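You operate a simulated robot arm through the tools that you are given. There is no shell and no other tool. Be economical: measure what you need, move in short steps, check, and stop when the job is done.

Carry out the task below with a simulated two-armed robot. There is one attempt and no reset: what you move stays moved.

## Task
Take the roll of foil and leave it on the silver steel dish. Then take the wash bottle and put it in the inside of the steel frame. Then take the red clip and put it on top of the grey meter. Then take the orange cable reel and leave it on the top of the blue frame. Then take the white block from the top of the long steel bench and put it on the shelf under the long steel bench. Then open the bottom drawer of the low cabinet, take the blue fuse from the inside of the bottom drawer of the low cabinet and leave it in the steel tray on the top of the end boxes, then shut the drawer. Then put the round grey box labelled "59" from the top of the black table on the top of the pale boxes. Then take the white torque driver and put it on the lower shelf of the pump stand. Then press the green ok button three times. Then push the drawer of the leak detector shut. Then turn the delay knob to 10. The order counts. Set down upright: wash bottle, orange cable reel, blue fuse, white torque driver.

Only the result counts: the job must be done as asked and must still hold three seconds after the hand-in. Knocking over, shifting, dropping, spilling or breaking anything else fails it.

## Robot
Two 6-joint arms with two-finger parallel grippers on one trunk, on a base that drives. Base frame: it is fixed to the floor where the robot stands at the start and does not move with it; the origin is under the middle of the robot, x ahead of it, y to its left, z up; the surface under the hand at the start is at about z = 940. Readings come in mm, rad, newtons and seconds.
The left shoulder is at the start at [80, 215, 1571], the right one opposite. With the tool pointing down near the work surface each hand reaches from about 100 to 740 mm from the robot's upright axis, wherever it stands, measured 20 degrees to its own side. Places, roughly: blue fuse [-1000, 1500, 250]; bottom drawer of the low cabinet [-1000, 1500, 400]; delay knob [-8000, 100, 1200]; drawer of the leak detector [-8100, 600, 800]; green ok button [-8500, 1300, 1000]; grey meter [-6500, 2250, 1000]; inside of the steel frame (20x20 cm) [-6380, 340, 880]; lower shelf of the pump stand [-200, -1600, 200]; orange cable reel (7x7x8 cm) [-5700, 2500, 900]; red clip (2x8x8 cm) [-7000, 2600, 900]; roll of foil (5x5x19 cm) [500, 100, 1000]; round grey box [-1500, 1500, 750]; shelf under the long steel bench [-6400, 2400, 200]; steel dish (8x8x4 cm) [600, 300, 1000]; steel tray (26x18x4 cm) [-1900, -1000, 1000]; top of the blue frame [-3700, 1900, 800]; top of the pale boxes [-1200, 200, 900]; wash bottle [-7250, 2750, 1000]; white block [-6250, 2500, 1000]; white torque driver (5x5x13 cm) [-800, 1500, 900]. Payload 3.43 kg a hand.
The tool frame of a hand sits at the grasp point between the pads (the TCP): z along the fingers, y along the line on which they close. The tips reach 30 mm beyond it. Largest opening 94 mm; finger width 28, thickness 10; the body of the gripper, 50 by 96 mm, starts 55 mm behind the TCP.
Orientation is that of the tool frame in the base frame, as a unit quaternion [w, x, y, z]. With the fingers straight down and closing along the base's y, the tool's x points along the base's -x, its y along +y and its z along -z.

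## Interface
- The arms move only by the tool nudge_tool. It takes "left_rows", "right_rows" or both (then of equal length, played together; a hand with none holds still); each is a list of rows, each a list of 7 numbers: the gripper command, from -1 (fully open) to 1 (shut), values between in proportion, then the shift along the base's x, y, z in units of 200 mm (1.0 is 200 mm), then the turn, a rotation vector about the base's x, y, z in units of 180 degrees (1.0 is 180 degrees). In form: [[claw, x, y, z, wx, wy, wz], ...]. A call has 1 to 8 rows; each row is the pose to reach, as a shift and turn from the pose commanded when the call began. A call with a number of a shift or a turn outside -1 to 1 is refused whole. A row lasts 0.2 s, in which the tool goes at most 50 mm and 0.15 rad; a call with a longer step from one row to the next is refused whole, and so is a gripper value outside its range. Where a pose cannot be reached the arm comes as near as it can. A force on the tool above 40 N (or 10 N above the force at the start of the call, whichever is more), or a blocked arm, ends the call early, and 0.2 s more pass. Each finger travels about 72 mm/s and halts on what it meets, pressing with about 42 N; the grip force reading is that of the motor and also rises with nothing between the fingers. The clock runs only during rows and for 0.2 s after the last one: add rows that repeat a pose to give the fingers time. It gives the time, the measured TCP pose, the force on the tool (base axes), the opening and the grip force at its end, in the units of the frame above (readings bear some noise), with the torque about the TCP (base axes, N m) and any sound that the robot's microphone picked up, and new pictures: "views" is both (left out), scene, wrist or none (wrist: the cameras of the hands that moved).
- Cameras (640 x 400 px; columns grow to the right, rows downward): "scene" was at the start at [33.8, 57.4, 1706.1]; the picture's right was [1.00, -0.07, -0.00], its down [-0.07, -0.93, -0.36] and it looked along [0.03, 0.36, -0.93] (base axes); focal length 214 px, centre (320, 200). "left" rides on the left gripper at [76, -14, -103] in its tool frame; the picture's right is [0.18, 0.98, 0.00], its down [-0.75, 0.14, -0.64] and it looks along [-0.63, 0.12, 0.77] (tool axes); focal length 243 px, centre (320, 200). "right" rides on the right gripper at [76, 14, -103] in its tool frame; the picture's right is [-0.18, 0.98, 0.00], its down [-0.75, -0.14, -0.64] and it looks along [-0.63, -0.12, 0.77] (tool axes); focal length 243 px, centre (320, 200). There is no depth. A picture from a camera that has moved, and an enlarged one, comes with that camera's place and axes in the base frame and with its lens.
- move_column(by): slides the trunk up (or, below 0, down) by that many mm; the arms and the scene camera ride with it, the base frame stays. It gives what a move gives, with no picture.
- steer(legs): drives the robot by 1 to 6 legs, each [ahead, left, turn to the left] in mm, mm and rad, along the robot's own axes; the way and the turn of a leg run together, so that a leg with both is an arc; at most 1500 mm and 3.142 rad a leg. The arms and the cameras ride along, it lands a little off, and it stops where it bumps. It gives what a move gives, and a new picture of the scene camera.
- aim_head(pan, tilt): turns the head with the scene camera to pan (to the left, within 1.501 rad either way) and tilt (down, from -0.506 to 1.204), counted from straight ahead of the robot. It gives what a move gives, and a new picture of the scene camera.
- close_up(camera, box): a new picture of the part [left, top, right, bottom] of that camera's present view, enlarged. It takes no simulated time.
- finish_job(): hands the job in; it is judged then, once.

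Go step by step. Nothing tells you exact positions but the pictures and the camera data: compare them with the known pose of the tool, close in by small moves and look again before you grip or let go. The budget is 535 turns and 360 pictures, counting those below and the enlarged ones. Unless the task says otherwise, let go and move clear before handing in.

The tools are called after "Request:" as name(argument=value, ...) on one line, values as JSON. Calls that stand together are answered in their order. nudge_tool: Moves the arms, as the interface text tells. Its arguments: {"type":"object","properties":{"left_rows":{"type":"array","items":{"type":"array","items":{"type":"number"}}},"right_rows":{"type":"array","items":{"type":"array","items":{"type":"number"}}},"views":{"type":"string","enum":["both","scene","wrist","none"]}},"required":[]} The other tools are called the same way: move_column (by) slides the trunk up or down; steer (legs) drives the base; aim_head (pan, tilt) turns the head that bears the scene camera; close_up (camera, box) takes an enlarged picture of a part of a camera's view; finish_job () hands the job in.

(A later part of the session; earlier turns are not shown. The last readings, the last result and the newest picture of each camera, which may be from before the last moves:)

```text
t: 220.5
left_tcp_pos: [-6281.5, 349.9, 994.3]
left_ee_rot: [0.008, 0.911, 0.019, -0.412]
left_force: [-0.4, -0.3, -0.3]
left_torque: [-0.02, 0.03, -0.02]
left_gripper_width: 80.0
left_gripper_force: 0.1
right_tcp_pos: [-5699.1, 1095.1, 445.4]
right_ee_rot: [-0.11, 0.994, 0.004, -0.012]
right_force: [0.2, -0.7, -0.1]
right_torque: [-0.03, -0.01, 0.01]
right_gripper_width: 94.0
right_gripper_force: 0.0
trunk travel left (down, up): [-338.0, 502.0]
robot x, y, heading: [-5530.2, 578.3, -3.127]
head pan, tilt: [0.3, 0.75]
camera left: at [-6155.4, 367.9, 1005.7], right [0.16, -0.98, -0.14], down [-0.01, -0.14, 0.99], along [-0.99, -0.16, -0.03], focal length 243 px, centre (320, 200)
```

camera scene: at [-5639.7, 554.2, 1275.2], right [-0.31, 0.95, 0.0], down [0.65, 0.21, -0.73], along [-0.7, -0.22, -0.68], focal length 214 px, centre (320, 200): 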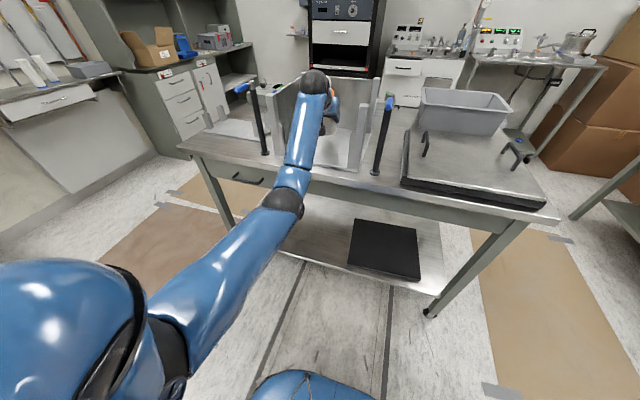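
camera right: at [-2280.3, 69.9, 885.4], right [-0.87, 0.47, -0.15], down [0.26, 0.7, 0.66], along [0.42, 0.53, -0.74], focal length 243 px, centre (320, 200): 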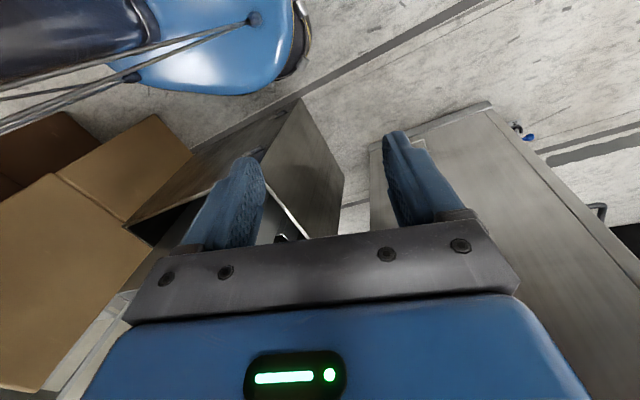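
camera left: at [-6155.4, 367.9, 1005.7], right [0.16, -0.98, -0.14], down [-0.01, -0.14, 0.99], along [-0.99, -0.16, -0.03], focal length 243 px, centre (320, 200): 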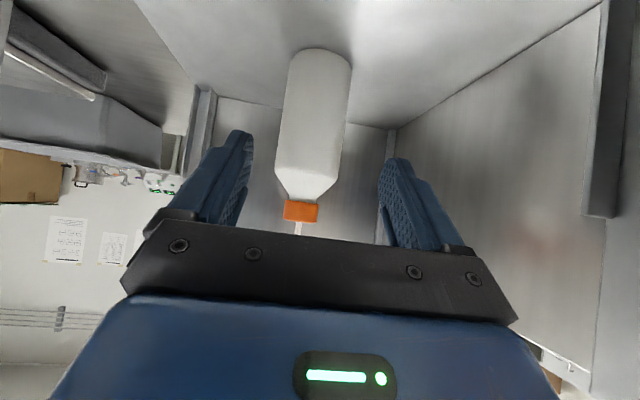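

Bottle stands inside the frame. Raise the trunk, back out and return to the bench for the red clip.

Request:
move_column(by=350)

Request:
steer(legs=[[100, 0, 0], [0, -780, 0]])

```text
t: 223.9
left_tcp_pos: [-6283.0, 348.2, 1344.2]
left_ee_rot: [0.009, 0.912, 0.02, -0.41]
left_force: [1.1, -0.2, 0.0]
left_torque: [-0.01, 0.02, 0.01]
left_gripper_width: 79.9
left_gripper_force: 0.1
right_tcp_pos: [-5697.8, 1094.8, 796.2]
right_ee_rot: [-0.11, 0.994, 0.004, -0.011]
right_force: [0.4, 0.2, 0.4]
right_torque: [0.0, -0.01, 0.01]
right_gripper_width: 94.0
right_gripper_force: 0.1
trunk travel left (down, up): [-688.0, 152.0]
robot x, y, heading: [-5529.1, 575.9, -3.129]
head pan, tilt: [0.3, 0.75]
```

```text
t: 228.8
left_tcp_pos: [-6391.1, 1127.4, 1344.6]
left_ee_rot: [0.007, 0.911, 0.018, -0.411]
left_force: [-0.5, 0.4, -0.5]
left_torque: [0.0, 0.01, -0.02]
left_gripper_width: 80.1
left_gripper_force: 0.1
right_tcp_pos: [-5803.4, 1871.8, 794.8]
right_ee_rot: [-0.11, 0.994, 0.004, -0.011]
right_force: [-0.1, 0.0, -0.8]
right_torque: [0.03, -0.02, -0.01]
right_gripper_width: 94.1
right_gripper_force: 0.0
trunk travel left (down, up): [-688.0, 152.0]
robot x, y, heading: [-5634.0, 1358.6, -3.137]
head pan, tilt: [0.3, 0.75]
camera scene: at [-5746.2, 1331.5, 1625.2], right [-0.3, 0.95, 0.0], down [0.65, 0.21, -0.73], along [-0.7, -0.22, -0.68], focal length 214 px, centre (320, 200)
```

scene: 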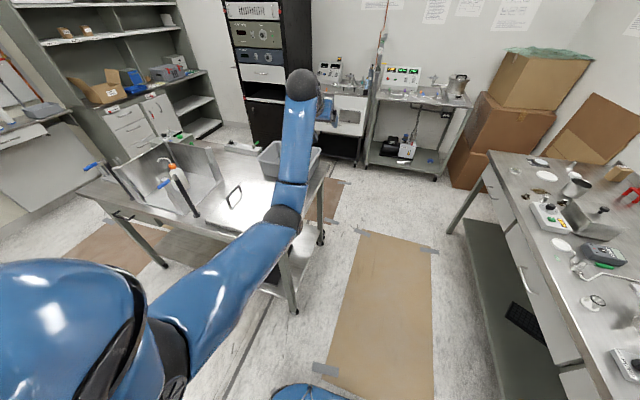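

Turn right to face the bench and strafe left.

Request:
steer(legs=[[0, 0, -1.575], [0, 1100, 0]])

Request:
aim_head(pan=0.0, tilt=0.8)

```text
t: 238.3
left_tcp_pos: [-6940.8, 2135.8, 1344.4]
left_ee_rot: [-0.29, 0.648, -0.641, -0.292]
left_force: [-0.3, 0.6, 0.4]
left_torque: [0.01, 0.03, -0.01]
left_gripper_width: 79.8
left_gripper_force: 0.0
right_tcp_pos: [-6212.8, 1530.3, 794.4]
right_ee_rot: [0.084, -0.695, 0.71, -0.071]
right_force: [0.4, -0.2, 0.2]
right_torque: [-0.02, 0.0, 0.02]
right_gripper_width: 94.3
right_gripper_force: 0.0
trunk travel left (down, up): [-688.0, 152.0]
robot x, y, heading: [-6735.9, 1374.9, 1.553]
head pan, tilt: [0.3, 0.75]
camera scene: at [-6756.7, 1488.4, 1625.3], right [0.96, 0.28, 0.0], down [0.19, -0.66, -0.73], along [-0.2, 0.7, -0.68], focal length 214 px, centre (320, 200)
```

scene: 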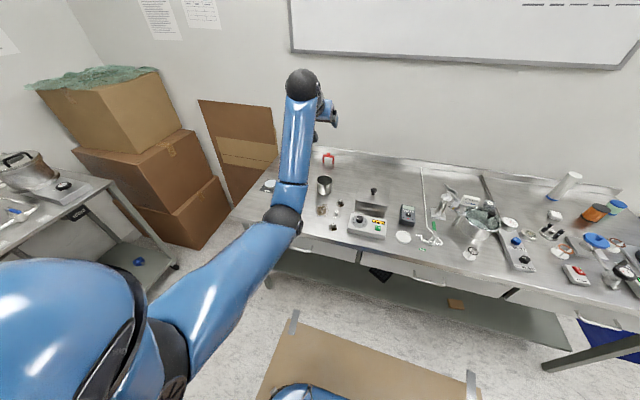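

```text
t: 239.1
left_tcp_pos: [-6942.7, 2135.7, 1343.1]
left_ee_rot: [-0.29, 0.648, -0.641, -0.292]
left_force: [0.4, 0.3, 0.3]
left_torque: [-0.01, -0.02, 0.01]
left_gripper_width: 80.0
left_gripper_force: 0.0
right_tcp_pos: [-6213.7, 1529.3, 795.8]
right_ee_rot: [0.084, -0.696, 0.71, -0.071]
right_force: [-0.4, 0.6, -0.7]
right_torque: [0.02, 0.0, -0.02]
right_gripper_width: 94.1
right_gripper_force: 0.0
trunk travel left (down, up): [-688.0, 152.0]
robot x, y, heading: [-6734.7, 1377.2, 1.551]
head pan, tilt: [0.0, 0.799]
camera scene: at [-6733.6, 1489.5, 1621.3], right [1.0, -0.02, 0.0], down [-0.01, -0.72, -0.7], along [0.01, 0.7, -0.72], focal length 214 px, centre (320, 200)
```

scene: 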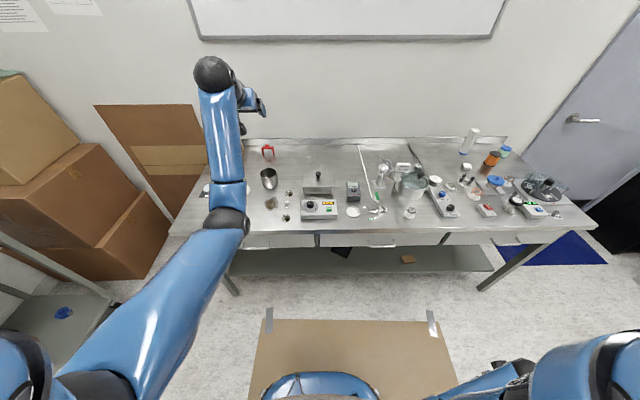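

Drive forward to the bench.

Request:
steer(legs=[[375, 0, 0.018]])

Request:
close_up(camera="scene", box=[230, 170, 390, 270])

```text
t: 241.5
left_tcp_pos: [-6953.0, 2504.1, 1345.8]
left_ee_rot: [-0.287, 0.654, -0.634, -0.295]
left_force: [-0.8, -0.3, -0.1]
left_torque: [0.02, 0.01, -0.05]
left_gripper_width: 80.1
left_gripper_force: 0.0
right_tcp_pos: [-6212.6, 1912.8, 795.7]
right_ee_rot: [0.086, -0.701, 0.704, -0.069]
right_force: [0.5, -0.4, -0.1]
right_torque: [-0.02, 0.02, 0.0]
right_gripper_width: 94.1
right_gripper_force: 0.1
trunk travel left (down, up): [-688.0, 152.0]
robot x, y, heading: [-6729.2, 1755.0, 1.571]
head pan, tilt: [0.0, 0.799]
camera scene: at [-6731.5, 1861.0, 1621.5], right [1.0, 0.0, 0.0], down [0.0, -0.72, -0.7], along [0.0, 0.7, -0.72], focal length 214 px, centre (320, 200)
```

scene: 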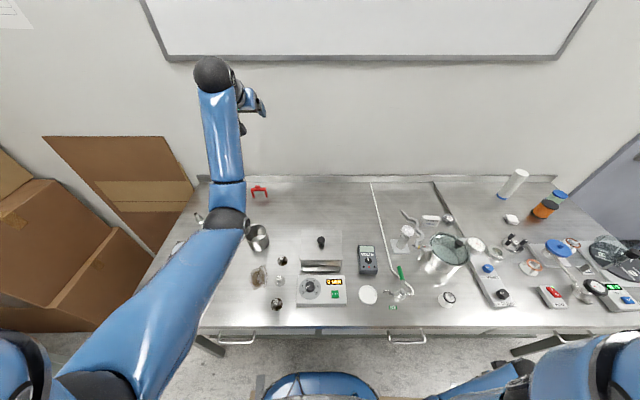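

```text
4.00 times, centred on (310, 220) of scene
camera zoom: at [-6731.5, 1861.0, 1621.5], right [1.0, 0.0, 0.0], down [0.0, -0.72, -0.7], along [0.0, 0.7, -0.72], focal length 858 px, centre (360, 120)
```

zoom: 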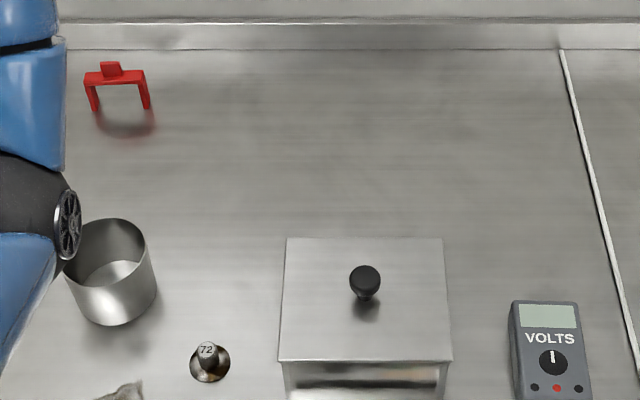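

The clip stands at about (-7024, 2607), 80 mm wide along x. Shift left 70 mm and lower the trunk.

Request:
steer(legs=[[0, 70, 0]])

Request:
move_column(by=-210)

Request:
nudge_tool(left_rows=[[-1, 0, 0, -0.15, 0, 0, 0], [-1, 0, 0, -0.3, 0, 0, 0]], views="both")

```text
t: 242.5
left_tcp_pos: [-7010.7, 2506.7, 1345.0]
left_ee_rot: [-0.285, 0.653, -0.636, -0.297]
left_force: [0.9, -0.1, 0.3]
left_torque: [-0.03, 0.06, 0.06]
left_gripper_width: 79.9
left_gripper_force: 0.0
right_tcp_pos: [-6277.3, 1913.3, 790.3]
right_ee_rot: [0.083, -0.701, 0.705, -0.068]
right_force: [-0.2, -0.6, -0.1]
right_torque: [0.0, 0.05, 0.04]
right_gripper_width: 94.2
right_gripper_force: 0.1
trunk travel left (down, up): [-688.0, 152.0]
robot x, y, heading: [-6800.9, 1749.4, 1.567]
head pan, tilt: [0.0, 0.799]
camera scene: at [-6789.4, 1864.0, 1621.2], right [1.0, 0.0, -0.01], down [-0.01, -0.72, -0.7], along [0.0, 0.7, -0.72], focal length 214 px, centre (320, 200)
```

scene: 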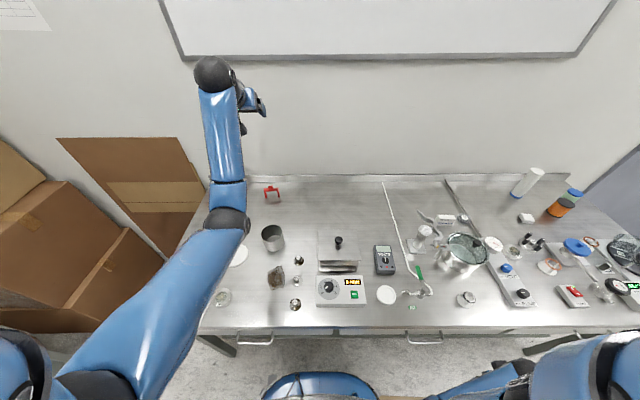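

```text
t: 244.8
left_tcp_pos: [-7018.4, 2506.5, 1133.6]
left_ee_rot: [-0.288, 0.653, -0.634, -0.296]
left_force: [0.3, -0.3, 0.1]
left_torque: [-0.03, 0.0, 0.02]
left_gripper_width: 79.7
left_gripper_force: 0.1
right_tcp_pos: [-6281.5, 1911.6, 585.9]
right_ee_rot: [0.086, -0.701, 0.704, -0.07]
right_force: [-0.3, 0.7, 0.3]
right_torque: [0.0, -0.05, 0.01]
right_gripper_width: 94.0
right_gripper_force: 0.1
trunk travel left (down, up): [-478.0, 362.0]
robot x, y, heading: [-6800.5, 1750.6, 1.571]
head pan, tilt: [0.0, 0.799]
```

```text
t: 245.4
left_tcp_pos: [-7019.2, 2506.0, 1076.7]
left_ee_rot: [-0.289, 0.653, -0.635, -0.295]
left_force: [-0.4, 0.2, 0.6]
left_torque: [0.02, 0.01, 0.01]
left_gripper_width: 93.9
left_gripper_force: 0.1
right_tcp_pos: [-6282.4, 1913.2, 585.1]
right_ee_rot: [0.086, -0.702, 0.703, -0.071]
right_force: [-0.6, -0.2, -0.5]
right_torque: [0.01, -0.02, -0.03]
right_gripper_width: 93.9
right_gripper_force: 0.0
trunk travel left (down, up): [-478.0, 362.0]
robot x, y, heading: [-6801.3, 1753.0, 1.567]
head pan, tilt: [0.0, 0.799]
camera scene: at [-6800.6, 1864.0, 1411.3], right [1.0, 0.0, 0.0], down [0.0, -0.72, -0.7], along [0.0, 0.7, -0.72], focal length 214 px, centre (320, 200)
camera left: at [-7001.3, 2378.7, 1087.4], right [-0.98, -0.15, -0.14], down [-0.14, 0.01, 0.99], along [-0.14, 0.99, -0.03], focal length 243 px, centre (320, 200)
```

scene: 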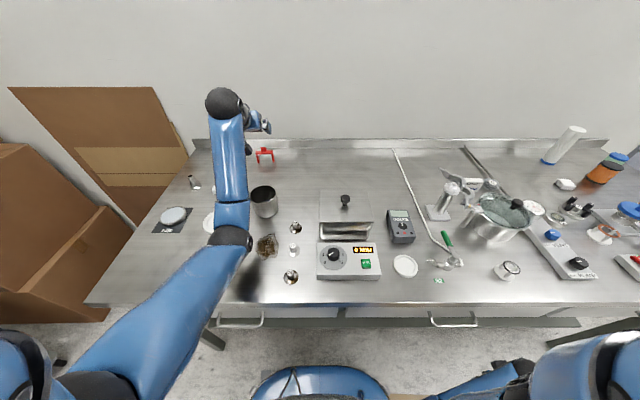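
left: 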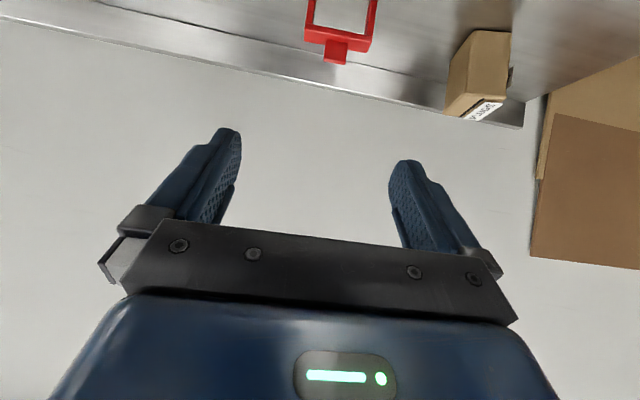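

Lower to the pre-grasp height and look again.

Request:
nudge_tool(left_rows=[[-1, 0, 0, -0.2, 0, 0, 0], [-1, -0.0, 0, -0.38, 0, 0, 0]], views="both")

```text
t: 246.0
left_tcp_pos: [-7018.0, 2505.9, 998.7]
left_ee_rot: [-0.288, 0.653, -0.635, -0.295]
left_force: [0.0, 1.4, 0.1]
left_torque: [-0.01, 0.01, 0.0]
left_gripper_width: 94.3
left_gripper_force: 0.1
right_tcp_pos: [-6281.8, 1912.4, 586.4]
right_ee_rot: [0.086, -0.701, 0.705, -0.071]
right_force: [-0.6, 0.5, -0.5]
right_torque: [0.0, 0.03, -0.04]
right_gripper_width: 93.9
right_gripper_force: 0.0
trunk travel left (down, up): [-478.0, 362.0]
robot x, y, heading: [-6800.1, 1749.9, 1.566]
head pan, tilt: [0.0, 0.799]
camera scene: at [-6800.6, 1864.0, 1411.3], right [1.0, 0.0, 0.0], down [0.0, -0.72, -0.7], along [0.0, 0.7, -0.72], focal length 214 px, centre (320, 200)
camera left: at [-7001.2, 2378.6, 1009.6], right [-0.98, -0.15, -0.14], down [-0.14, 0.01, 0.99], along [-0.14, 0.99, -0.03], focal length 243 px, centre (320, 200)
```

scene: 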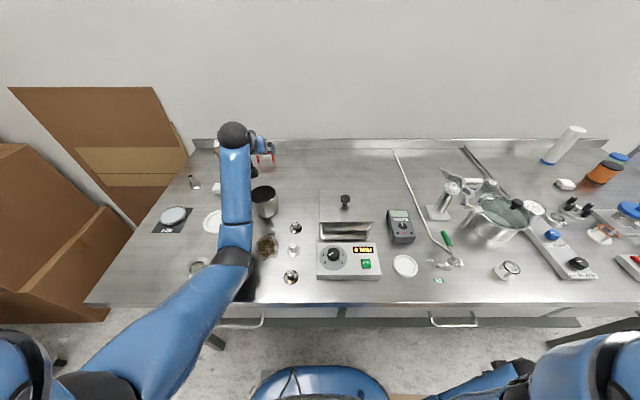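
left: 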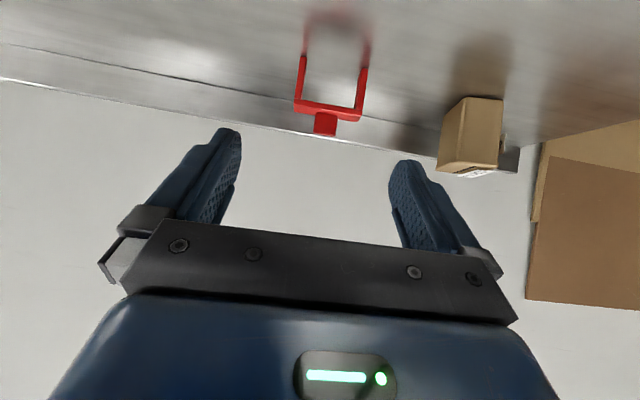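

Clip centre ≈(-7029, 2602), width ~66 mm. Advance along the tool axis to straddle the legs.

Request:
nudge_tool(left_rows=[[-1, -0.055, 0, 0, 0, 0, 0], [-1, -0.055, 0.15, -0.14, 0, 0, 0], [-1, -0.055, 0.3, -0.28, 0, 0, 0], [-1, -0.055, 0.4, -0.37, 0, 0, 0]], views="wrist")

```text
t: 247.0
left_tcp_pos: [-7032.0, 2585.7, 923.2]
left_ee_rot: [-0.288, 0.653, -0.635, -0.294]
left_force: [-0.2, -0.4, 0.2]
left_torque: [-0.03, 0.0, -0.01]
left_gripper_width: 94.3
left_gripper_force: 0.0
right_tcp_pos: [-6282.1, 1913.2, 585.4]
right_ee_rot: [0.086, -0.701, 0.704, -0.072]
right_force: [-0.6, 0.4, -0.4]
right_torque: [0.0, -0.01, -0.01]
right_gripper_width: 94.0
right_gripper_force: 0.1
trunk travel left (down, up): [-478.0, 362.0]
robot x, y, heading: [-6797.6, 1748.9, 1.569]
head pan, tilt: [0.0, 0.799]
camera left: at [-7015.2, 2459.4, 935.2], right [-0.98, -0.15, -0.14], down [-0.14, 0.01, 0.99], along [-0.15, 0.99, -0.03], focal length 243 px, centre (320, 200)
```

left: 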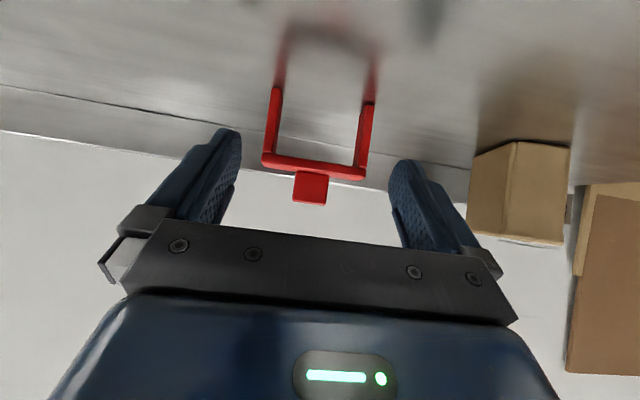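

Request:
nudge_tool(left_rows=[[-1, 0, 0.08, -0.05, 0, 0, 0], [-0.4, 0, 0.08, -0.05, 0, 0, 0], [0.3, 0, 0.08, -0.05, 0, 0, 0], [1, 0, 0.08, -0.05, 0, 0, 0], [1, 0, 0.08, -0.05, 0, 0, 0]], views="wrist")

```text
t: 248.2
left_tcp_pos: [-7032.1, 2601.9, 915.2]
left_ee_rot: [-0.288, 0.653, -0.636, -0.294]
left_force: [0.0, -0.2, 0.8]
left_torque: [-0.02, -0.01, 0.02]
left_gripper_width: 70.1
left_gripper_force: 41.4
right_tcp_pos: [-6282.9, 1912.7, 585.2]
right_ee_rot: [0.086, -0.701, 0.704, -0.071]
right_force: [0.1, -0.2, -0.2]
right_torque: [0.0, 0.0, 0.01]
right_gripper_width: 93.9
right_gripper_force: 0.0
trunk travel left (down, up): [-478.0, 362.0]
robot x, y, heading: [-6802.3, 1750.0, 1.565]
head pan, tilt: [0.0, 0.799]
camera left: at [-7015.2, 2474.5, 925.8], right [-0.98, -0.15, -0.14], down [-0.14, 0.01, 0.99], along [-0.14, 0.99, -0.03], focal length 243 px, centre (320, 200)
```

left: 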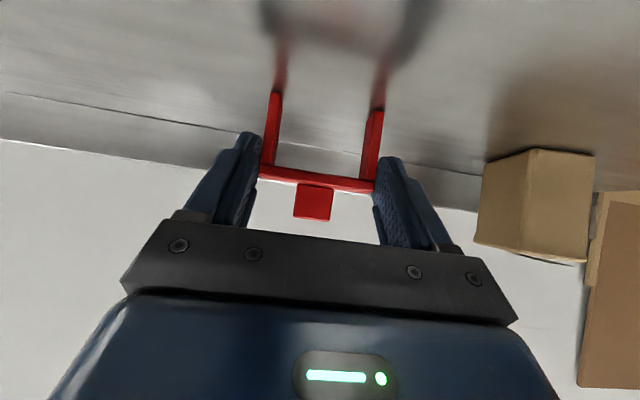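

Clip held (70 mm). Lift it and inspect the meter.

Request:
nudge_tool(left_rows=[[1, 0, 0, 0.15, 0, 0, 0], [1, 0, 0, 0.35, 0, 0, 0], [1, 0, 0, 0.55, 0, 0, 0], [1, 0, -0.1, 0.75, 0, 0, 0], [1, 0, -0.2, 0.95, 0, 0, 0]], views="wrist")

Request:
close_up(camera="scene", box=[320, 180, 440, 255])

```text
t: 249.4
left_tcp_pos: [-7028.1, 2562.2, 1100.9]
left_ee_rot: [-0.288, 0.652, -0.636, -0.295]
left_force: [0.0, -0.1, 0.0]
left_torque: [0.0, 0.04, -0.01]
left_gripper_width: 69.9
left_gripper_force: 41.9
right_tcp_pos: [-6283.2, 1912.1, 586.9]
right_ee_rot: [0.085, -0.701, 0.704, -0.07]
right_force: [-0.4, 0.1, -0.6]
right_torque: [0.05, -0.03, -0.02]
right_gripper_width: 94.0
right_gripper_force: 0.0
trunk travel left (down, up): [-478.0, 362.0]
robot x, y, heading: [-6802.3, 1751.1, 1.57]
head pan, tilt: [0.0, 0.799]
camera left: at [-7011.0, 2435.1, 1112.5], right [-0.98, -0.15, -0.14], down [-0.14, 0.01, 0.99], along [-0.14, 0.99, -0.03], focal length 243 px, centre (320, 200)
```

left: 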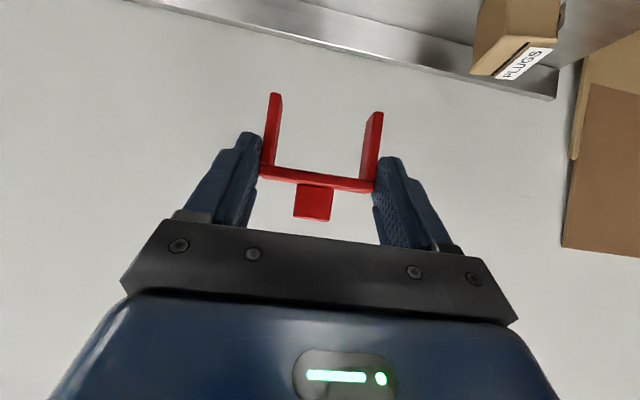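

```text
5.33 times, centred on (380, 218) of scene
camera zoom: at [-6800.0, 1862.8, 1411.3], right [1.0, 0.0, 0.0], down [0.0, -0.72, -0.7], along [0.0, 0.7, -0.72], focal length 1144 px, centre (0, 107)
```

zoom: 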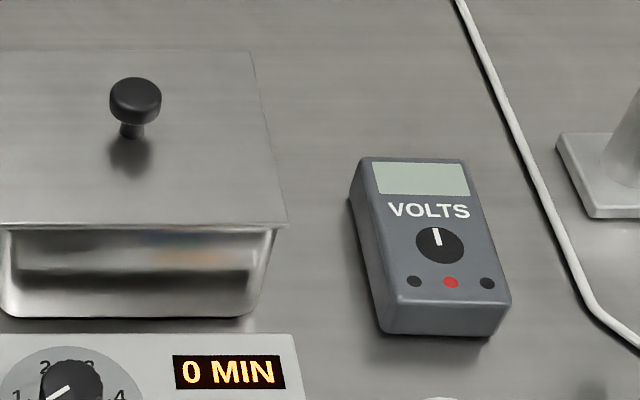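

I'll set the clip down in free space nearer at about (-6925, 2455), then regrasp it from above.

Request:
nudge_tool(left_rows=[[1, 0.17, -0.17, 0, 0, 0, 0], [1, 0.34, -0.34, -0.05, 0, 0, 0], [1, 0.5, -0.5, -0.2, 0, 0, 0], [1, 0.5, -0.53, -0.4, 0, 0, 0], [1, 0.5, -0.53, -0.6, 0, 0, 0], [1, 0.5, -0.53, -0.8, 0, 0, 0]], views="both")

```text
refused: row 3 steps farther than a row can; nothing moved
```

Request:
nudge_tool(left_rows=[[1, 0.17, -0.17, 0, 0, 0, 0], [1, 0.34, -0.34, -0.05, 0, 0, 0], [1, 0.48, -0.48, -0.16, 0, 0, 0], [1, 0.5, -0.53, -0.35, 0, 0, 0], [1, 0.5, -0.53, -0.55, 0, 0, 0], [1, 0.5, -0.53, -0.75, 0, 0, 0]], views="both")

```text
t: 251.0
left_tcp_pos: [-6928.1, 2472.6, 1043.1]
left_ee_rot: [-0.34, 0.636, -0.608, -0.332]
left_force: [-0.1, 0.3, -0.3]
left_torque: [0.01, 0.0, -0.02]
left_gripper_width: 70.1
left_gripper_force: 42.4
right_tcp_pos: [-6281.8, 1913.7, 583.7]
right_ee_rot: [0.086, -0.7, 0.705, -0.068]
right_force: [-0.4, -0.2, 0.1]
right_torque: [0.01, 0.0, 0.03]
right_gripper_width: 93.9
right_gripper_force: 0.0
trunk travel left (down, up): [-478.0, 362.0]
robot x, y, heading: [-6801.6, 1755.3, 1.566]
head pan, tilt: [0.0, 0.799]
stopped in row 6 (left hand): the arm was blocked; the commanded pose is now the measured one
camera scene: at [-6797.3, 1859.7, 1410.6], right [1.0, 0.0, 0.0], down [0.0, -0.71, -0.7], along [0.0, 0.7, -0.71], focal length 214 px, centre (320, 200)
camera left: at [-6909.9, 2346.9, 1036.1], right [-0.97, -0.13, -0.18], down [-0.17, -0.13, 0.98], along [-0.15, 0.98, 0.1], focal length 243 px, centre (320, 200)
```

scene: 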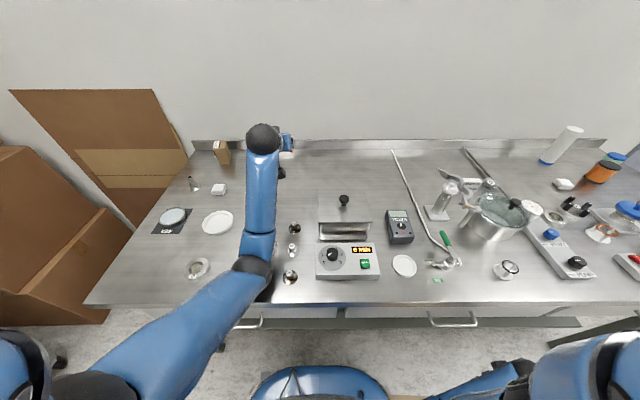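
left: 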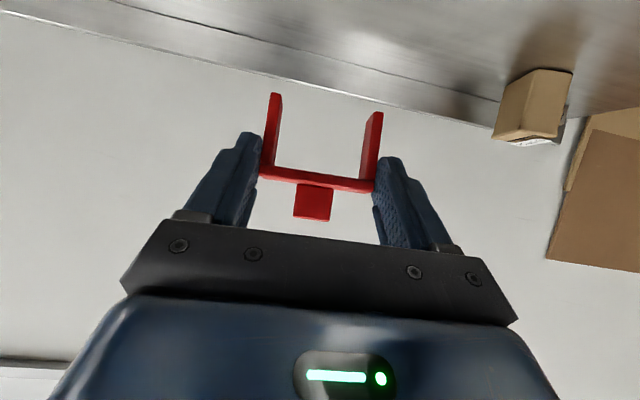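

The forearm is probably touching the cup beneath. Raise the hand right away.

Request:
nudge_tool(left_rows=[[1, 0, 0, 0.2, 0, 0, 0], [1, 0, 0, 0.4, 0, 0, 0], [1, 0, 0, 0.6, 0, 0, 0]], views="none")

Request:
move_column(by=120)

Request:
nudge_tool(left_rows=[[1, -0.2, 0, 0, 0, 0, 0], [1, -0.4, 0, 0, 0, 0, 0]], views="scene")

```text
t: 251.8
left_tcp_pos: [-6929.0, 2477.1, 1148.6]
left_ee_rot: [-0.332, 0.64, -0.612, -0.325]
left_force: [-0.8, 0.1, -0.9]
left_torque: [0.01, -0.01, -0.03]
left_gripper_width: 70.3
left_gripper_force: 41.7
right_tcp_pos: [-6282.2, 1916.0, 584.1]
right_ee_rot: [0.086, -0.701, 0.704, -0.07]
right_force: [-0.2, 0.2, -0.8]
right_torque: [0.02, -0.04, -0.02]
right_gripper_width: 93.9
right_gripper_force: 0.1
trunk travel left (down, up): [-478.0, 362.0]
robot x, y, heading: [-6807.6, 1755.3, 1.567]
head pan, tilt: [0.0, 0.799]
```

```text
t: 253.3
left_tcp_pos: [-6929.7, 2477.3, 1268.4]
left_ee_rot: [-0.332, 0.64, -0.612, -0.325]
left_force: [0.1, -0.1, -0.3]
left_torque: [0.0, -0.02, 0.01]
left_gripper_width: 70.1
left_gripper_force: 42.2
right_tcp_pos: [-6282.0, 1916.1, 705.2]
right_ee_rot: [0.086, -0.701, 0.705, -0.071]
right_force: [-0.3, -0.2, 0.4]
right_torque: [-0.05, -0.01, 0.01]
right_gripper_width: 93.9
right_gripper_force: 0.1
trunk travel left (down, up): [-598.0, 242.0]
robot x, y, heading: [-6804.0, 1754.9, 1.564]
head pan, tilt: [0.0, 0.799]
```

```text
t: 253.9
left_tcp_pos: [-7010.9, 2477.9, 1271.7]
left_ee_rot: [-0.333, 0.64, -0.612, -0.324]
left_force: [-0.2, 0.3, -0.3]
left_torque: [0.0, 0.02, -0.02]
left_gripper_width: 69.8
left_gripper_force: 41.8
right_tcp_pos: [-6283.9, 1915.8, 705.6]
right_ee_rot: [0.086, -0.701, 0.705, -0.072]
right_force: [-0.4, -0.8, -0.7]
right_torque: [0.01, -0.04, -0.04]
right_gripper_width: 93.8
right_gripper_force: 0.1
trunk travel left (down, up): [-598.0, 242.0]
robot x, y, heading: [-6804.1, 1757.2, 1.566]
head pan, tilt: [0.0, 0.799]
camera scene: at [-6803.4, 1867.6, 1531.2], right [1.0, 0.0, 0.0], down [0.0, -0.72, -0.7], along [0.0, 0.7, -0.72], focal length 214 px, centre (320, 200)
```

scene: 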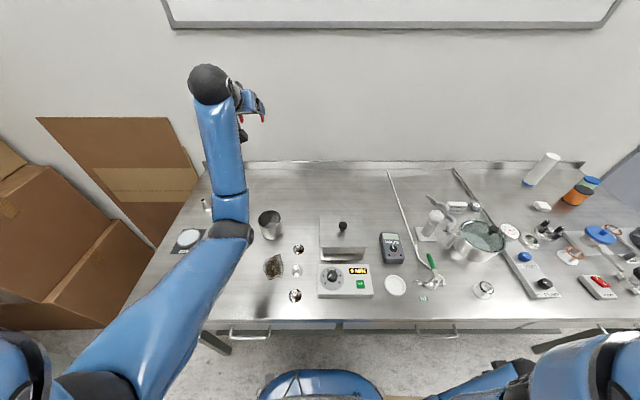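

The cup still stands in place. Strafe right 110 mm so the arm avoids it, and restore the tilt to that at grasp.

Request:
steer(legs=[[0, -110, 0]])

Request:
nudge_tool(left_rows=[[1, 0, 0, -0.1, -0.02, 0, 0], [1, 0, 0, -0.3, -0.038, 0, 0], [1, 0, 0, -0.5, -0.038, 0, 0], [1, 0, 0, -0.7, -0.038, 0, 0]], views="both")

```text
t: 255.1
left_tcp_pos: [-6900.9, 2478.7, 1271.7]
left_ee_rot: [-0.333, 0.64, -0.612, -0.325]
left_force: [0.0, 0.5, 0.1]
left_torque: [0.0, 0.0, -0.03]
left_gripper_width: 70.0
left_gripper_force: 41.9
right_tcp_pos: [-6174.4, 1916.6, 706.2]
right_ee_rot: [0.086, -0.701, 0.705, -0.071]
right_force: [0.5, 0.7, -0.4]
right_torque: [0.0, 0.03, 0.02]
right_gripper_width: 93.9
right_gripper_force: 0.2
trunk travel left (down, up): [-598.0, 242.0]
robot x, y, heading: [-6691.8, 1753.6, 1.569]
head pan, tilt: [0.0, 0.799]
camera scene: at [-6693.6, 1867.3, 1531.2], right [1.0, 0.0, 0.0], down [0.0, -0.72, -0.7], along [0.0, 0.7, -0.72], focal length 214 px, centre (320, 200)
```

scene: 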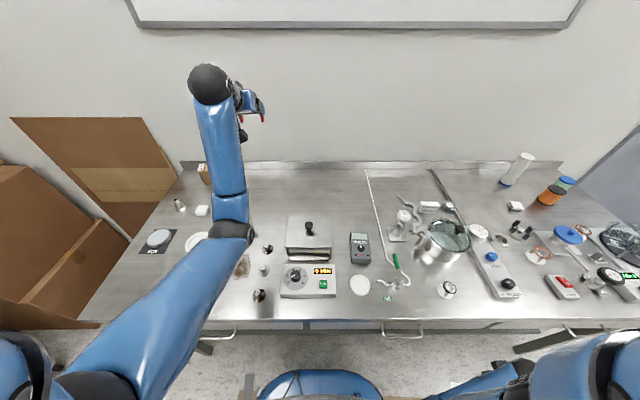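

```text
t: 256.1
left_tcp_pos: [-6898.6, 2475.2, 1132.4]
left_ee_rot: [-0.294, 0.658, -0.631, -0.288]
left_force: [0.4, 0.6, -0.9]
left_torque: [0.0, -0.05, -0.01]
left_gripper_width: 70.2
left_gripper_force: 41.9
right_tcp_pos: [-6173.9, 1915.8, 706.0]
right_ee_rot: [0.085, -0.7, 0.706, -0.071]
right_force: [-0.2, -0.5, 0.5]
right_torque: [0.0, -0.02, 0.01]
right_gripper_width: 93.9
right_gripper_force: 0.1
trunk travel left (down, up): [-598.0, 242.0]
robot x, y, heading: [-6690.2, 1752.2, 1.566]
head pan, tilt: [0.0, 0.799]
camera scene: at [-6691.6, 1867.3, 1531.3], right [1.0, 0.0, 0.0], down [0.0, -0.72, -0.7], along [0.0, 0.7, -0.72], focal length 214 px, centre (320, 200)
camera left: at [-6882.0, 2349.0, 1143.0], right [-0.97, -0.15, -0.16], down [-0.17, 0.01, 0.99], along [-0.15, 0.99, -0.04], focal length 243 px, centre (320, 200)
```

scene: 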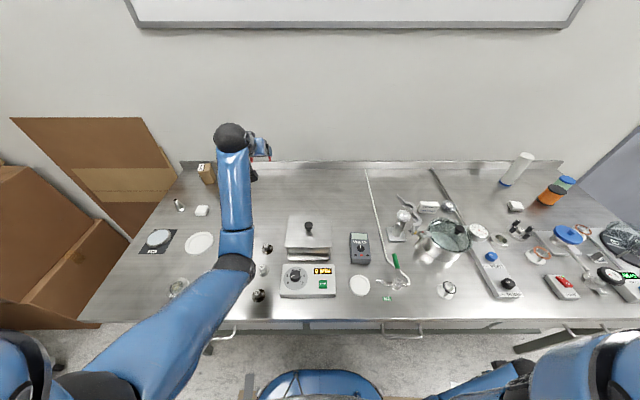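
left: 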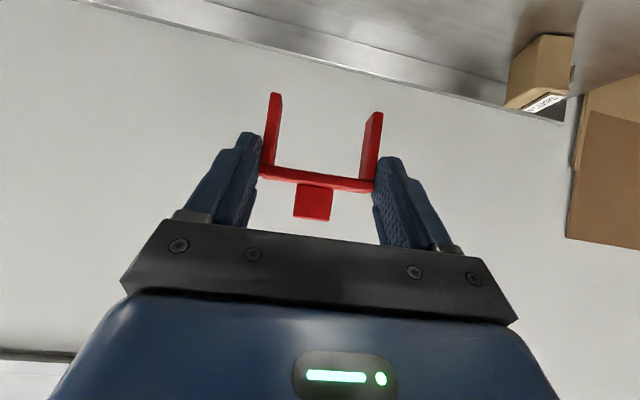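

Elbow sinks too low with a low trunk; raise the trunk 170 so the elbow stays well above the bench, then lower the hand.

Request:
move_column(by=170)

Request:
nudge_tool(left_rows=[[1, 0, 0, -0.2, 0, 0, 0], [1, 0, 0, -0.4, 0, 0, 0], [1, 0, 0, -0.6, 0, 0, 0], [1, 0, 0, -0.8, 0, 0, 0], [1, 0, 0, -1.0, 0, 0, 0]], views="none")

Request:
nudge_tool(left_rows=[[1, 0, 0, -0.2, 0, 0, 0], [1, 0, 0, -0.4, 0, 0, 0], [1, 0, 0, -0.6, 0, 0, 0], [1, 0, 0, -0.8, 0, 0, 0]], views="both")

```text
t: 258.0
left_tcp_pos: [-6899.1, 2476.0, 1301.2]
left_ee_rot: [-0.293, 0.659, -0.63, -0.288]
left_force: [0.4, -0.1, -0.6]
left_torque: [-0.02, -0.01, 0.0]
left_gripper_width: 70.0
left_gripper_force: 41.9
right_tcp_pos: [-6172.1, 1915.9, 875.4]
right_ee_rot: [0.084, -0.7, 0.705, -0.07]
right_force: [0.1, -0.2, 0.6]
right_torque: [0.0, 0.02, 0.01]
right_gripper_width: 94.3
right_gripper_force: 0.0
trunk travel left (down, up): [-768.0, 72.0]
robot x, y, heading: [-6693.4, 1752.1, 1.571]
head pan, tilt: [0.0, 0.799]
```

```text
t: 259.2
left_tcp_pos: [-6899.6, 2476.2, 1101.4]
left_ee_rot: [-0.294, 0.658, -0.63, -0.288]
left_force: [0.7, 0.0, 0.3]
left_torque: [-0.02, 0.01, -0.01]
left_gripper_width: 69.7
left_gripper_force: 42.0
right_tcp_pos: [-6172.6, 1916.0, 875.9]
right_ee_rot: [0.085, -0.7, 0.705, -0.07]
right_force: [-0.4, 0.6, 0.1]
right_torque: [0.01, -0.02, 0.02]
right_gripper_width: 94.0
right_gripper_force: 0.1
trunk travel left (down, up): [-768.0, 72.0]
robot x, y, heading: [-6688.7, 1755.8, 1.568]
head pan, tilt: [0.0, 0.799]
```

```text
t: 260.2
left_tcp_pos: [-6899.6, 2478.9, 942.0]
left_ee_rot: [-0.294, 0.658, -0.63, -0.288]
left_force: [0.1, 0.9, -0.7]
left_torque: [0.01, 0.01, 0.0]
left_gripper_width: 70.1
left_gripper_force: 42.3
right_tcp_pos: [-6172.7, 1915.4, 875.4]
right_ee_rot: [0.085, -0.701, 0.705, -0.071]
right_force: [0.7, -0.3, -0.1]
right_torque: [-0.01, 0.02, -0.03]
right_gripper_width: 94.0
right_gripper_force: 0.1
trunk travel left (down, up): [-768.0, 72.0]
robot x, y, heading: [-6688.8, 1752.7, 1.57]
head pan, tilt: [0.0, 0.799]
camera scene: at [-6691.0, 1867.7, 1701.2], right [1.0, 0.0, 0.0], down [0.0, -0.72, -0.7], along [0.0, 0.7, -0.72], focal length 214 px, centre (320, 200)
camera left: at [-6882.4, 2350.5, 953.4], right [-0.97, -0.15, -0.16], down [-0.17, 0.01, 0.99], along [-0.15, 0.99, -0.04], focal length 243 px, centre (320, 200)
```

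scene: 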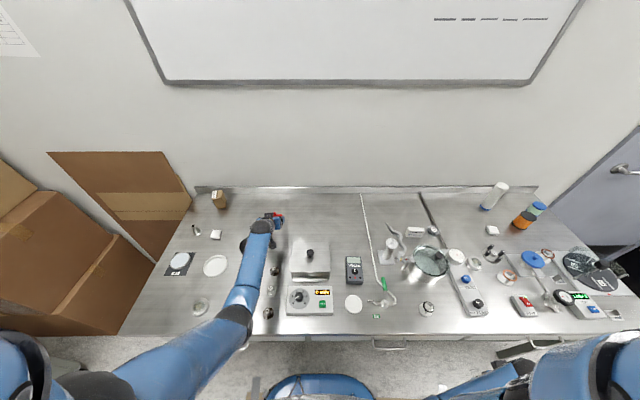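
left: 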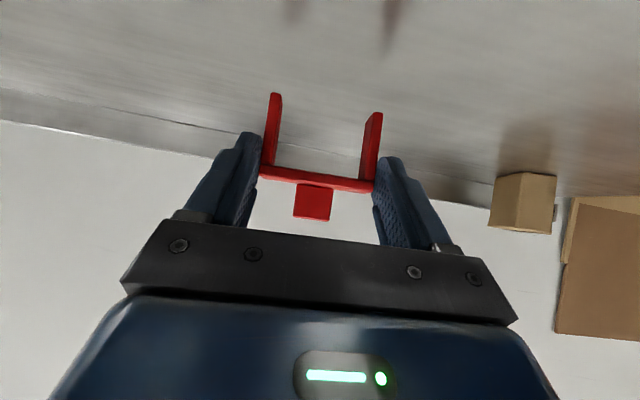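

Request:
nudge_tool(left_rows=[[1, 0, 0, -0.05, 0, 0, 0], [1, 0, 0, -0.09, 0, 0, 0], [1, 0, 0, -0.12, 0, 0, 0], [1, 0, 0, -0.14, 0, 0, 0], [1, 0, 0, -0.155, 0, 0, 0]], views="none")

```text
t: 261.4
left_tcp_pos: [-6900.2, 2475.2, 914.1]
left_ee_rot: [-0.296, 0.657, -0.63, -0.291]
left_force: [0.5, -0.9, 10.4]
left_torque: [0.2, 0.42, 0.06]
left_gripper_width: 70.1
left_gripper_force: 42.4
right_tcp_pos: [-6171.3, 1914.4, 875.1]
right_ee_rot: [0.085, -0.701, 0.705, -0.07]
right_force: [-0.2, 0.1, 0.5]
right_torque: [0.0, 0.01, 0.0]
right_gripper_width: 94.0
right_gripper_force: 0.1
trunk travel left (down, up): [-768.0, 72.0]
robot x, y, heading: [-6691.2, 1755.2, 1.572]
head pan, tilt: [0.0, 0.799]
```

Set down. Open, back away along the axis and see it.

Request:
nudge_tool(left_rows=[[0.5, 0, 0, 0.01, 0, 0, 0], [0, 0, 0, 0.01, 0, 0, 0], [-0.5, 0, 0, 0.01, 0, 0, 0], [-1, 0, 0, 0.01, 0, 0, 0], [-1, 0, -0.1, 0.09, 0, 0, 0], [-1, 0, -0.25, 0.22, 0, 0, 0], [-1, 0, -0.4, 0.36, 0, 0, 0], [-1, 0, -0.45, 0.56, 0, 0, 0]], views="both")

```text
t: 263.2
left_tcp_pos: [-6895.7, 2386.3, 1022.3]
left_ee_rot: [-0.293, 0.659, -0.63, -0.289]
left_force: [-0.5, -0.1, 0.4]
left_torque: [-0.03, 0.01, 0.04]
left_gripper_width: 94.1
left_gripper_force: 0.2
right_tcp_pos: [-6172.0, 1916.0, 876.1]
right_ee_rot: [0.085, -0.7, 0.705, -0.07]
right_force: [0.3, 0.1, -0.7]
right_torque: [0.02, -0.05, 0.01]
right_gripper_width: 94.1
right_gripper_force: 0.0
trunk travel left (down, up): [-768.0, 72.0]
robot x, y, heading: [-6693.8, 1754.1, 1.567]
head pan, tilt: [0.0, 0.799]
camera scene: at [-6690.5, 1866.8, 1701.3], right [1.0, 0.0, 0.0], down [0.0, -0.72, -0.7], along [0.0, 0.7, -0.72], focal length 214 px, centre (320, 200)
camera left: at [-6879.2, 2258.2, 1034.7], right [-0.97, -0.15, -0.16], down [-0.16, 0.01, 0.99], along [-0.15, 0.99, -0.04], focal length 243 px, centre (320, 200)
```

scene: 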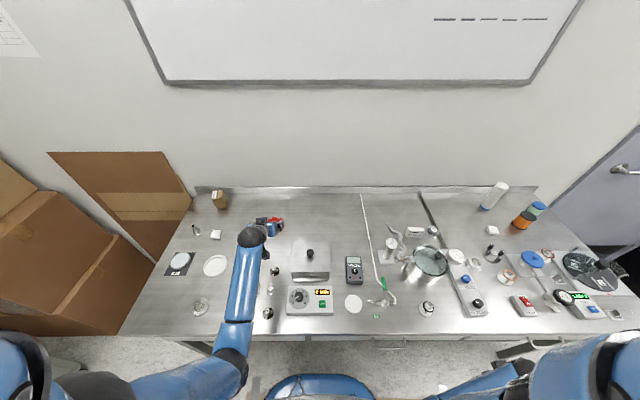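
left: 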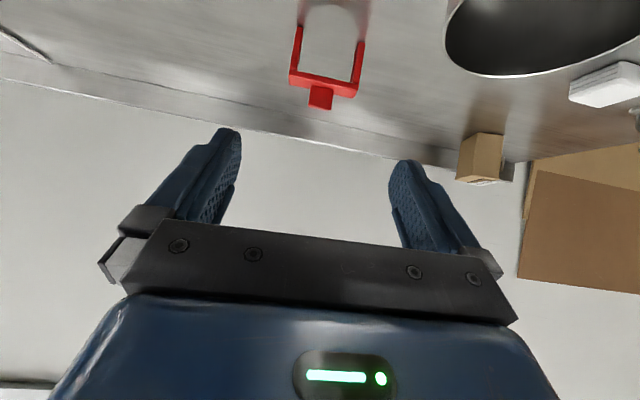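

Clip stands at (-6900, 2477). Raise the hand and pitch the tool to vertical.

Request:
nudge_tool(left_rows=[[-1, 0, 0, 0.2, -0.02, 0, 0], [-1, 0, 0, 0.4, -0.06, 0, 0], [-1, 0, 0, 0.55, -0.105, 0, 0], [-1, 0, 0.05, 0.6, -0.15, 0, 0], [-1, 0, 0.1, 0.6, -0.195, 0, 0], [-1, 0, 0.2, 0.6, -0.24, 0, 0], [-1, 0, 0.3, 0.6, -0.27, 0, 0]], views="none")

Request:
move_column(by=-80)

Request:
nudge_tool(left_rows=[[-1, 0, 0.07, 0, 0, 0, 0]], views="both")

```text
t: 264.8
left_tcp_pos: [-6897.6, 2450.6, 1141.6]
left_ee_rot: [0.004, 0.72, -0.693, -0.002]
left_force: [-0.3, 0.2, 0.2]
left_torque: [0.01, 0.02, 0.02]
left_gripper_width: 94.0
left_gripper_force: 0.0
left hand out of reach, approached as far as the arm can: row 6
right_tcp_pos: [-6172.0, 1917.1, 874.3]
right_ee_rot: [0.084, -0.701, 0.704, -0.071]
right_force: [0.0, 0.1, -0.5]
right_torque: [0.02, 0.0, -0.01]
right_gripper_width: 94.0
right_gripper_force: 0.1
trunk travel left (down, up): [-768.0, 72.0]
robot x, y, heading: [-6694.8, 1755.1, 1.567]
head pan, tilt: [0.0, 0.799]
```

```text
t: 266.0
left_tcp_pos: [-6897.1, 2448.4, 1061.0]
left_ee_rot: [0.003, 0.72, -0.694, -0.003]
left_force: [-0.4, -1.2, 0.0]
left_torque: [0.0, 0.0, 0.0]
left_gripper_width: 94.0
left_gripper_force: 0.0
right_tcp_pos: [-6171.4, 1917.1, 795.3]
right_ee_rot: [0.086, -0.701, 0.705, -0.071]
right_force: [0.6, 0.7, -0.2]
right_torque: [-0.03, 0.02, 0.02]
right_gripper_width: 94.0
right_gripper_force: 0.0
trunk travel left (down, up): [-688.0, 152.0]
robot x, y, heading: [-6693.8, 1753.4, 1.571]
head pan, tilt: [0.0, 0.799]
```

```text
t: 266.4
left_tcp_pos: [-6898.2, 2461.0, 1061.1]
left_ee_rot: [0.003, 0.721, -0.693, -0.004]
left_force: [-0.2, -0.7, 1.3]
left_torque: [-0.03, -0.02, 0.0]
left_gripper_width: 93.8
left_gripper_force: 0.2
right_tcp_pos: [-6171.5, 1916.6, 795.6]
right_ee_rot: [0.085, -0.701, 0.705, -0.071]
right_force: [-0.1, 0.3, 0.6]
right_torque: [-0.04, 0.0, -0.02]
right_gripper_width: 93.9
right_gripper_force: 0.1
trunk travel left (down, up): [-688.0, 152.0]
robot x, y, heading: [-6691.5, 1759.7, 1.568]
head pan, tilt: [0.0, 0.799]
camera scene: at [-6690.7, 1867.9, 1621.2], right [1.0, 0.0, 0.0], down [0.0, -0.72, -0.7], along [0.0, 0.7, -0.72], focal length 214 px, centre (320, 200)
camera left: at [-6879.4, 2386.0, 1164.0], right [-0.97, -0.22, 0.01], down [-0.16, 0.75, 0.64], along [-0.15, 0.63, -0.77], focal length 243 px, centre (320, 200)
```

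scene: 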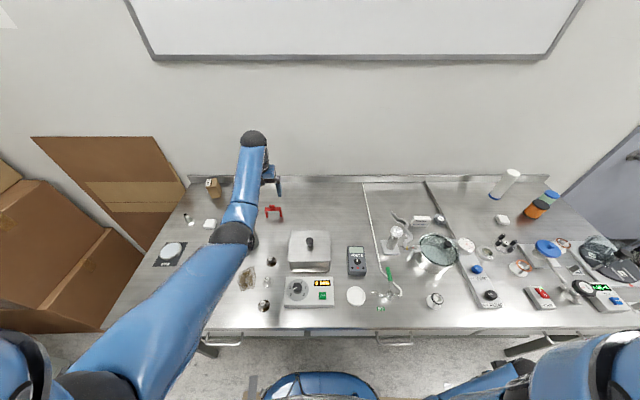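
left: 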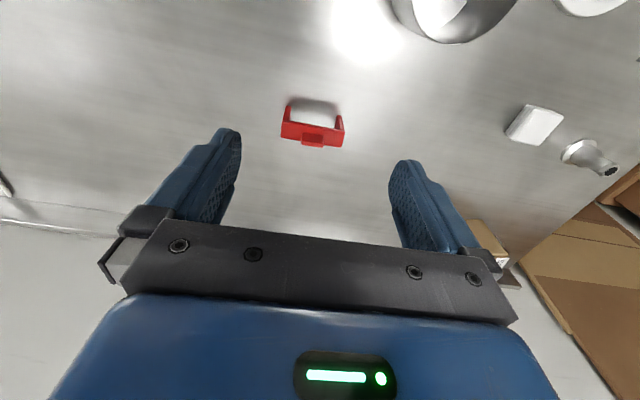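

Clip centre ≈(-6899, 2488). Align above and descend.

Request:
nudge_tool(left_rows=[[-1, -0.005, 0.13, 0, 0, 0, 0], [-1, -0.005, 0.13, -0.2, 0, 0, 0], [-1, -0.005, 0.13, -0.4, 0, 0, 0]], views="wrist")

```text
t: 267.2
left_tcp_pos: [-6900.3, 2487.3, 981.2]
left_ee_rot: [0.003, 0.72, -0.694, -0.003]
left_force: [0.8, 0.1, 0.0]
left_torque: [0.01, -0.01, 0.01]
left_gripper_width: 93.9
left_gripper_force: 0.1
right_tcp_pos: [-6172.7, 1915.7, 795.7]
right_ee_rot: [0.086, -0.701, 0.705, -0.071]
right_force: [0.0, -0.2, 0.7]
right_torque: [0.05, 0.03, -0.02]
right_gripper_width: 94.0
right_gripper_force: 0.0
trunk travel left (down, up): [-688.0, 152.0]
robot x, y, heading: [-6690.8, 1754.1, 1.57]
head pan, tilt: [0.0, 0.799]
camera left: at [-6882.3, 2411.7, 1085.1], right [-0.97, -0.22, 0.01], down [-0.17, 0.75, 0.64], along [-0.15, 0.63, -0.77], focal length 243 px, centre (320, 200)
```

left: 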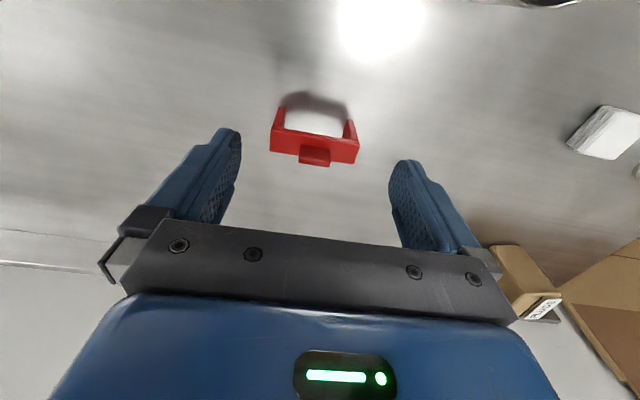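

Request:
nudge_tool(left_rows=[[-1, 0, 0.015, -0.12, 0, 0, 0], [-1, 0, 0.015, -0.24, 0, 0, 0], [-1, 0, 0.015, -0.33, 0, 0, 0], [0, 0, 0.015, -0.33, 0, 0, 0], [1, 0, 0.015, -0.33, 0, 0, 0], [1, 0, 0.015, -0.33, 0, 0, 0]], views="wrist")

```text
t: 268.6
left_tcp_pos: [-6900.0, 2477.5, 920.2]
left_ee_rot: [0.003, 0.721, -0.693, -0.003]
left_force: [0.4, 0.0, -0.2]
left_torque: [-0.01, 0.01, -0.05]
left_gripper_width: 0.0
left_gripper_force: 14.8
left hand out of reach, approached as far as the arm can: row 2, 3, 4, 5, 6
right_tcp_pos: [-6173.0, 1915.7, 795.5]
right_ee_rot: [0.085, -0.7, 0.705, -0.071]
right_force: [0.4, 0.2, 0.1]
right_torque: [0.03, -0.04, -0.01]
right_gripper_width: 94.1
right_gripper_force: 0.0
trunk travel left (down, up): [-688.0, 152.0]
robot x, y, heading: [-6691.2, 1756.4, 1.566]
head pan, tilt: [0.0, 0.799]
camera left: at [-6883.0, 2402.8, 1023.1], right [-0.97, -0.22, 0.01], down [-0.16, 0.75, 0.64], along [-0.15, 0.63, -0.77], focal length 243 px, centre (320, 200)
```

left: 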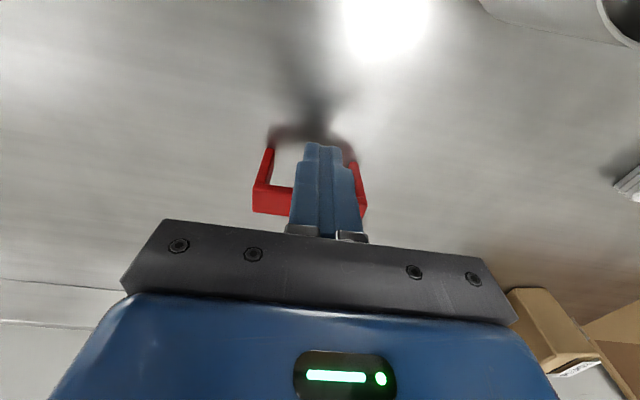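

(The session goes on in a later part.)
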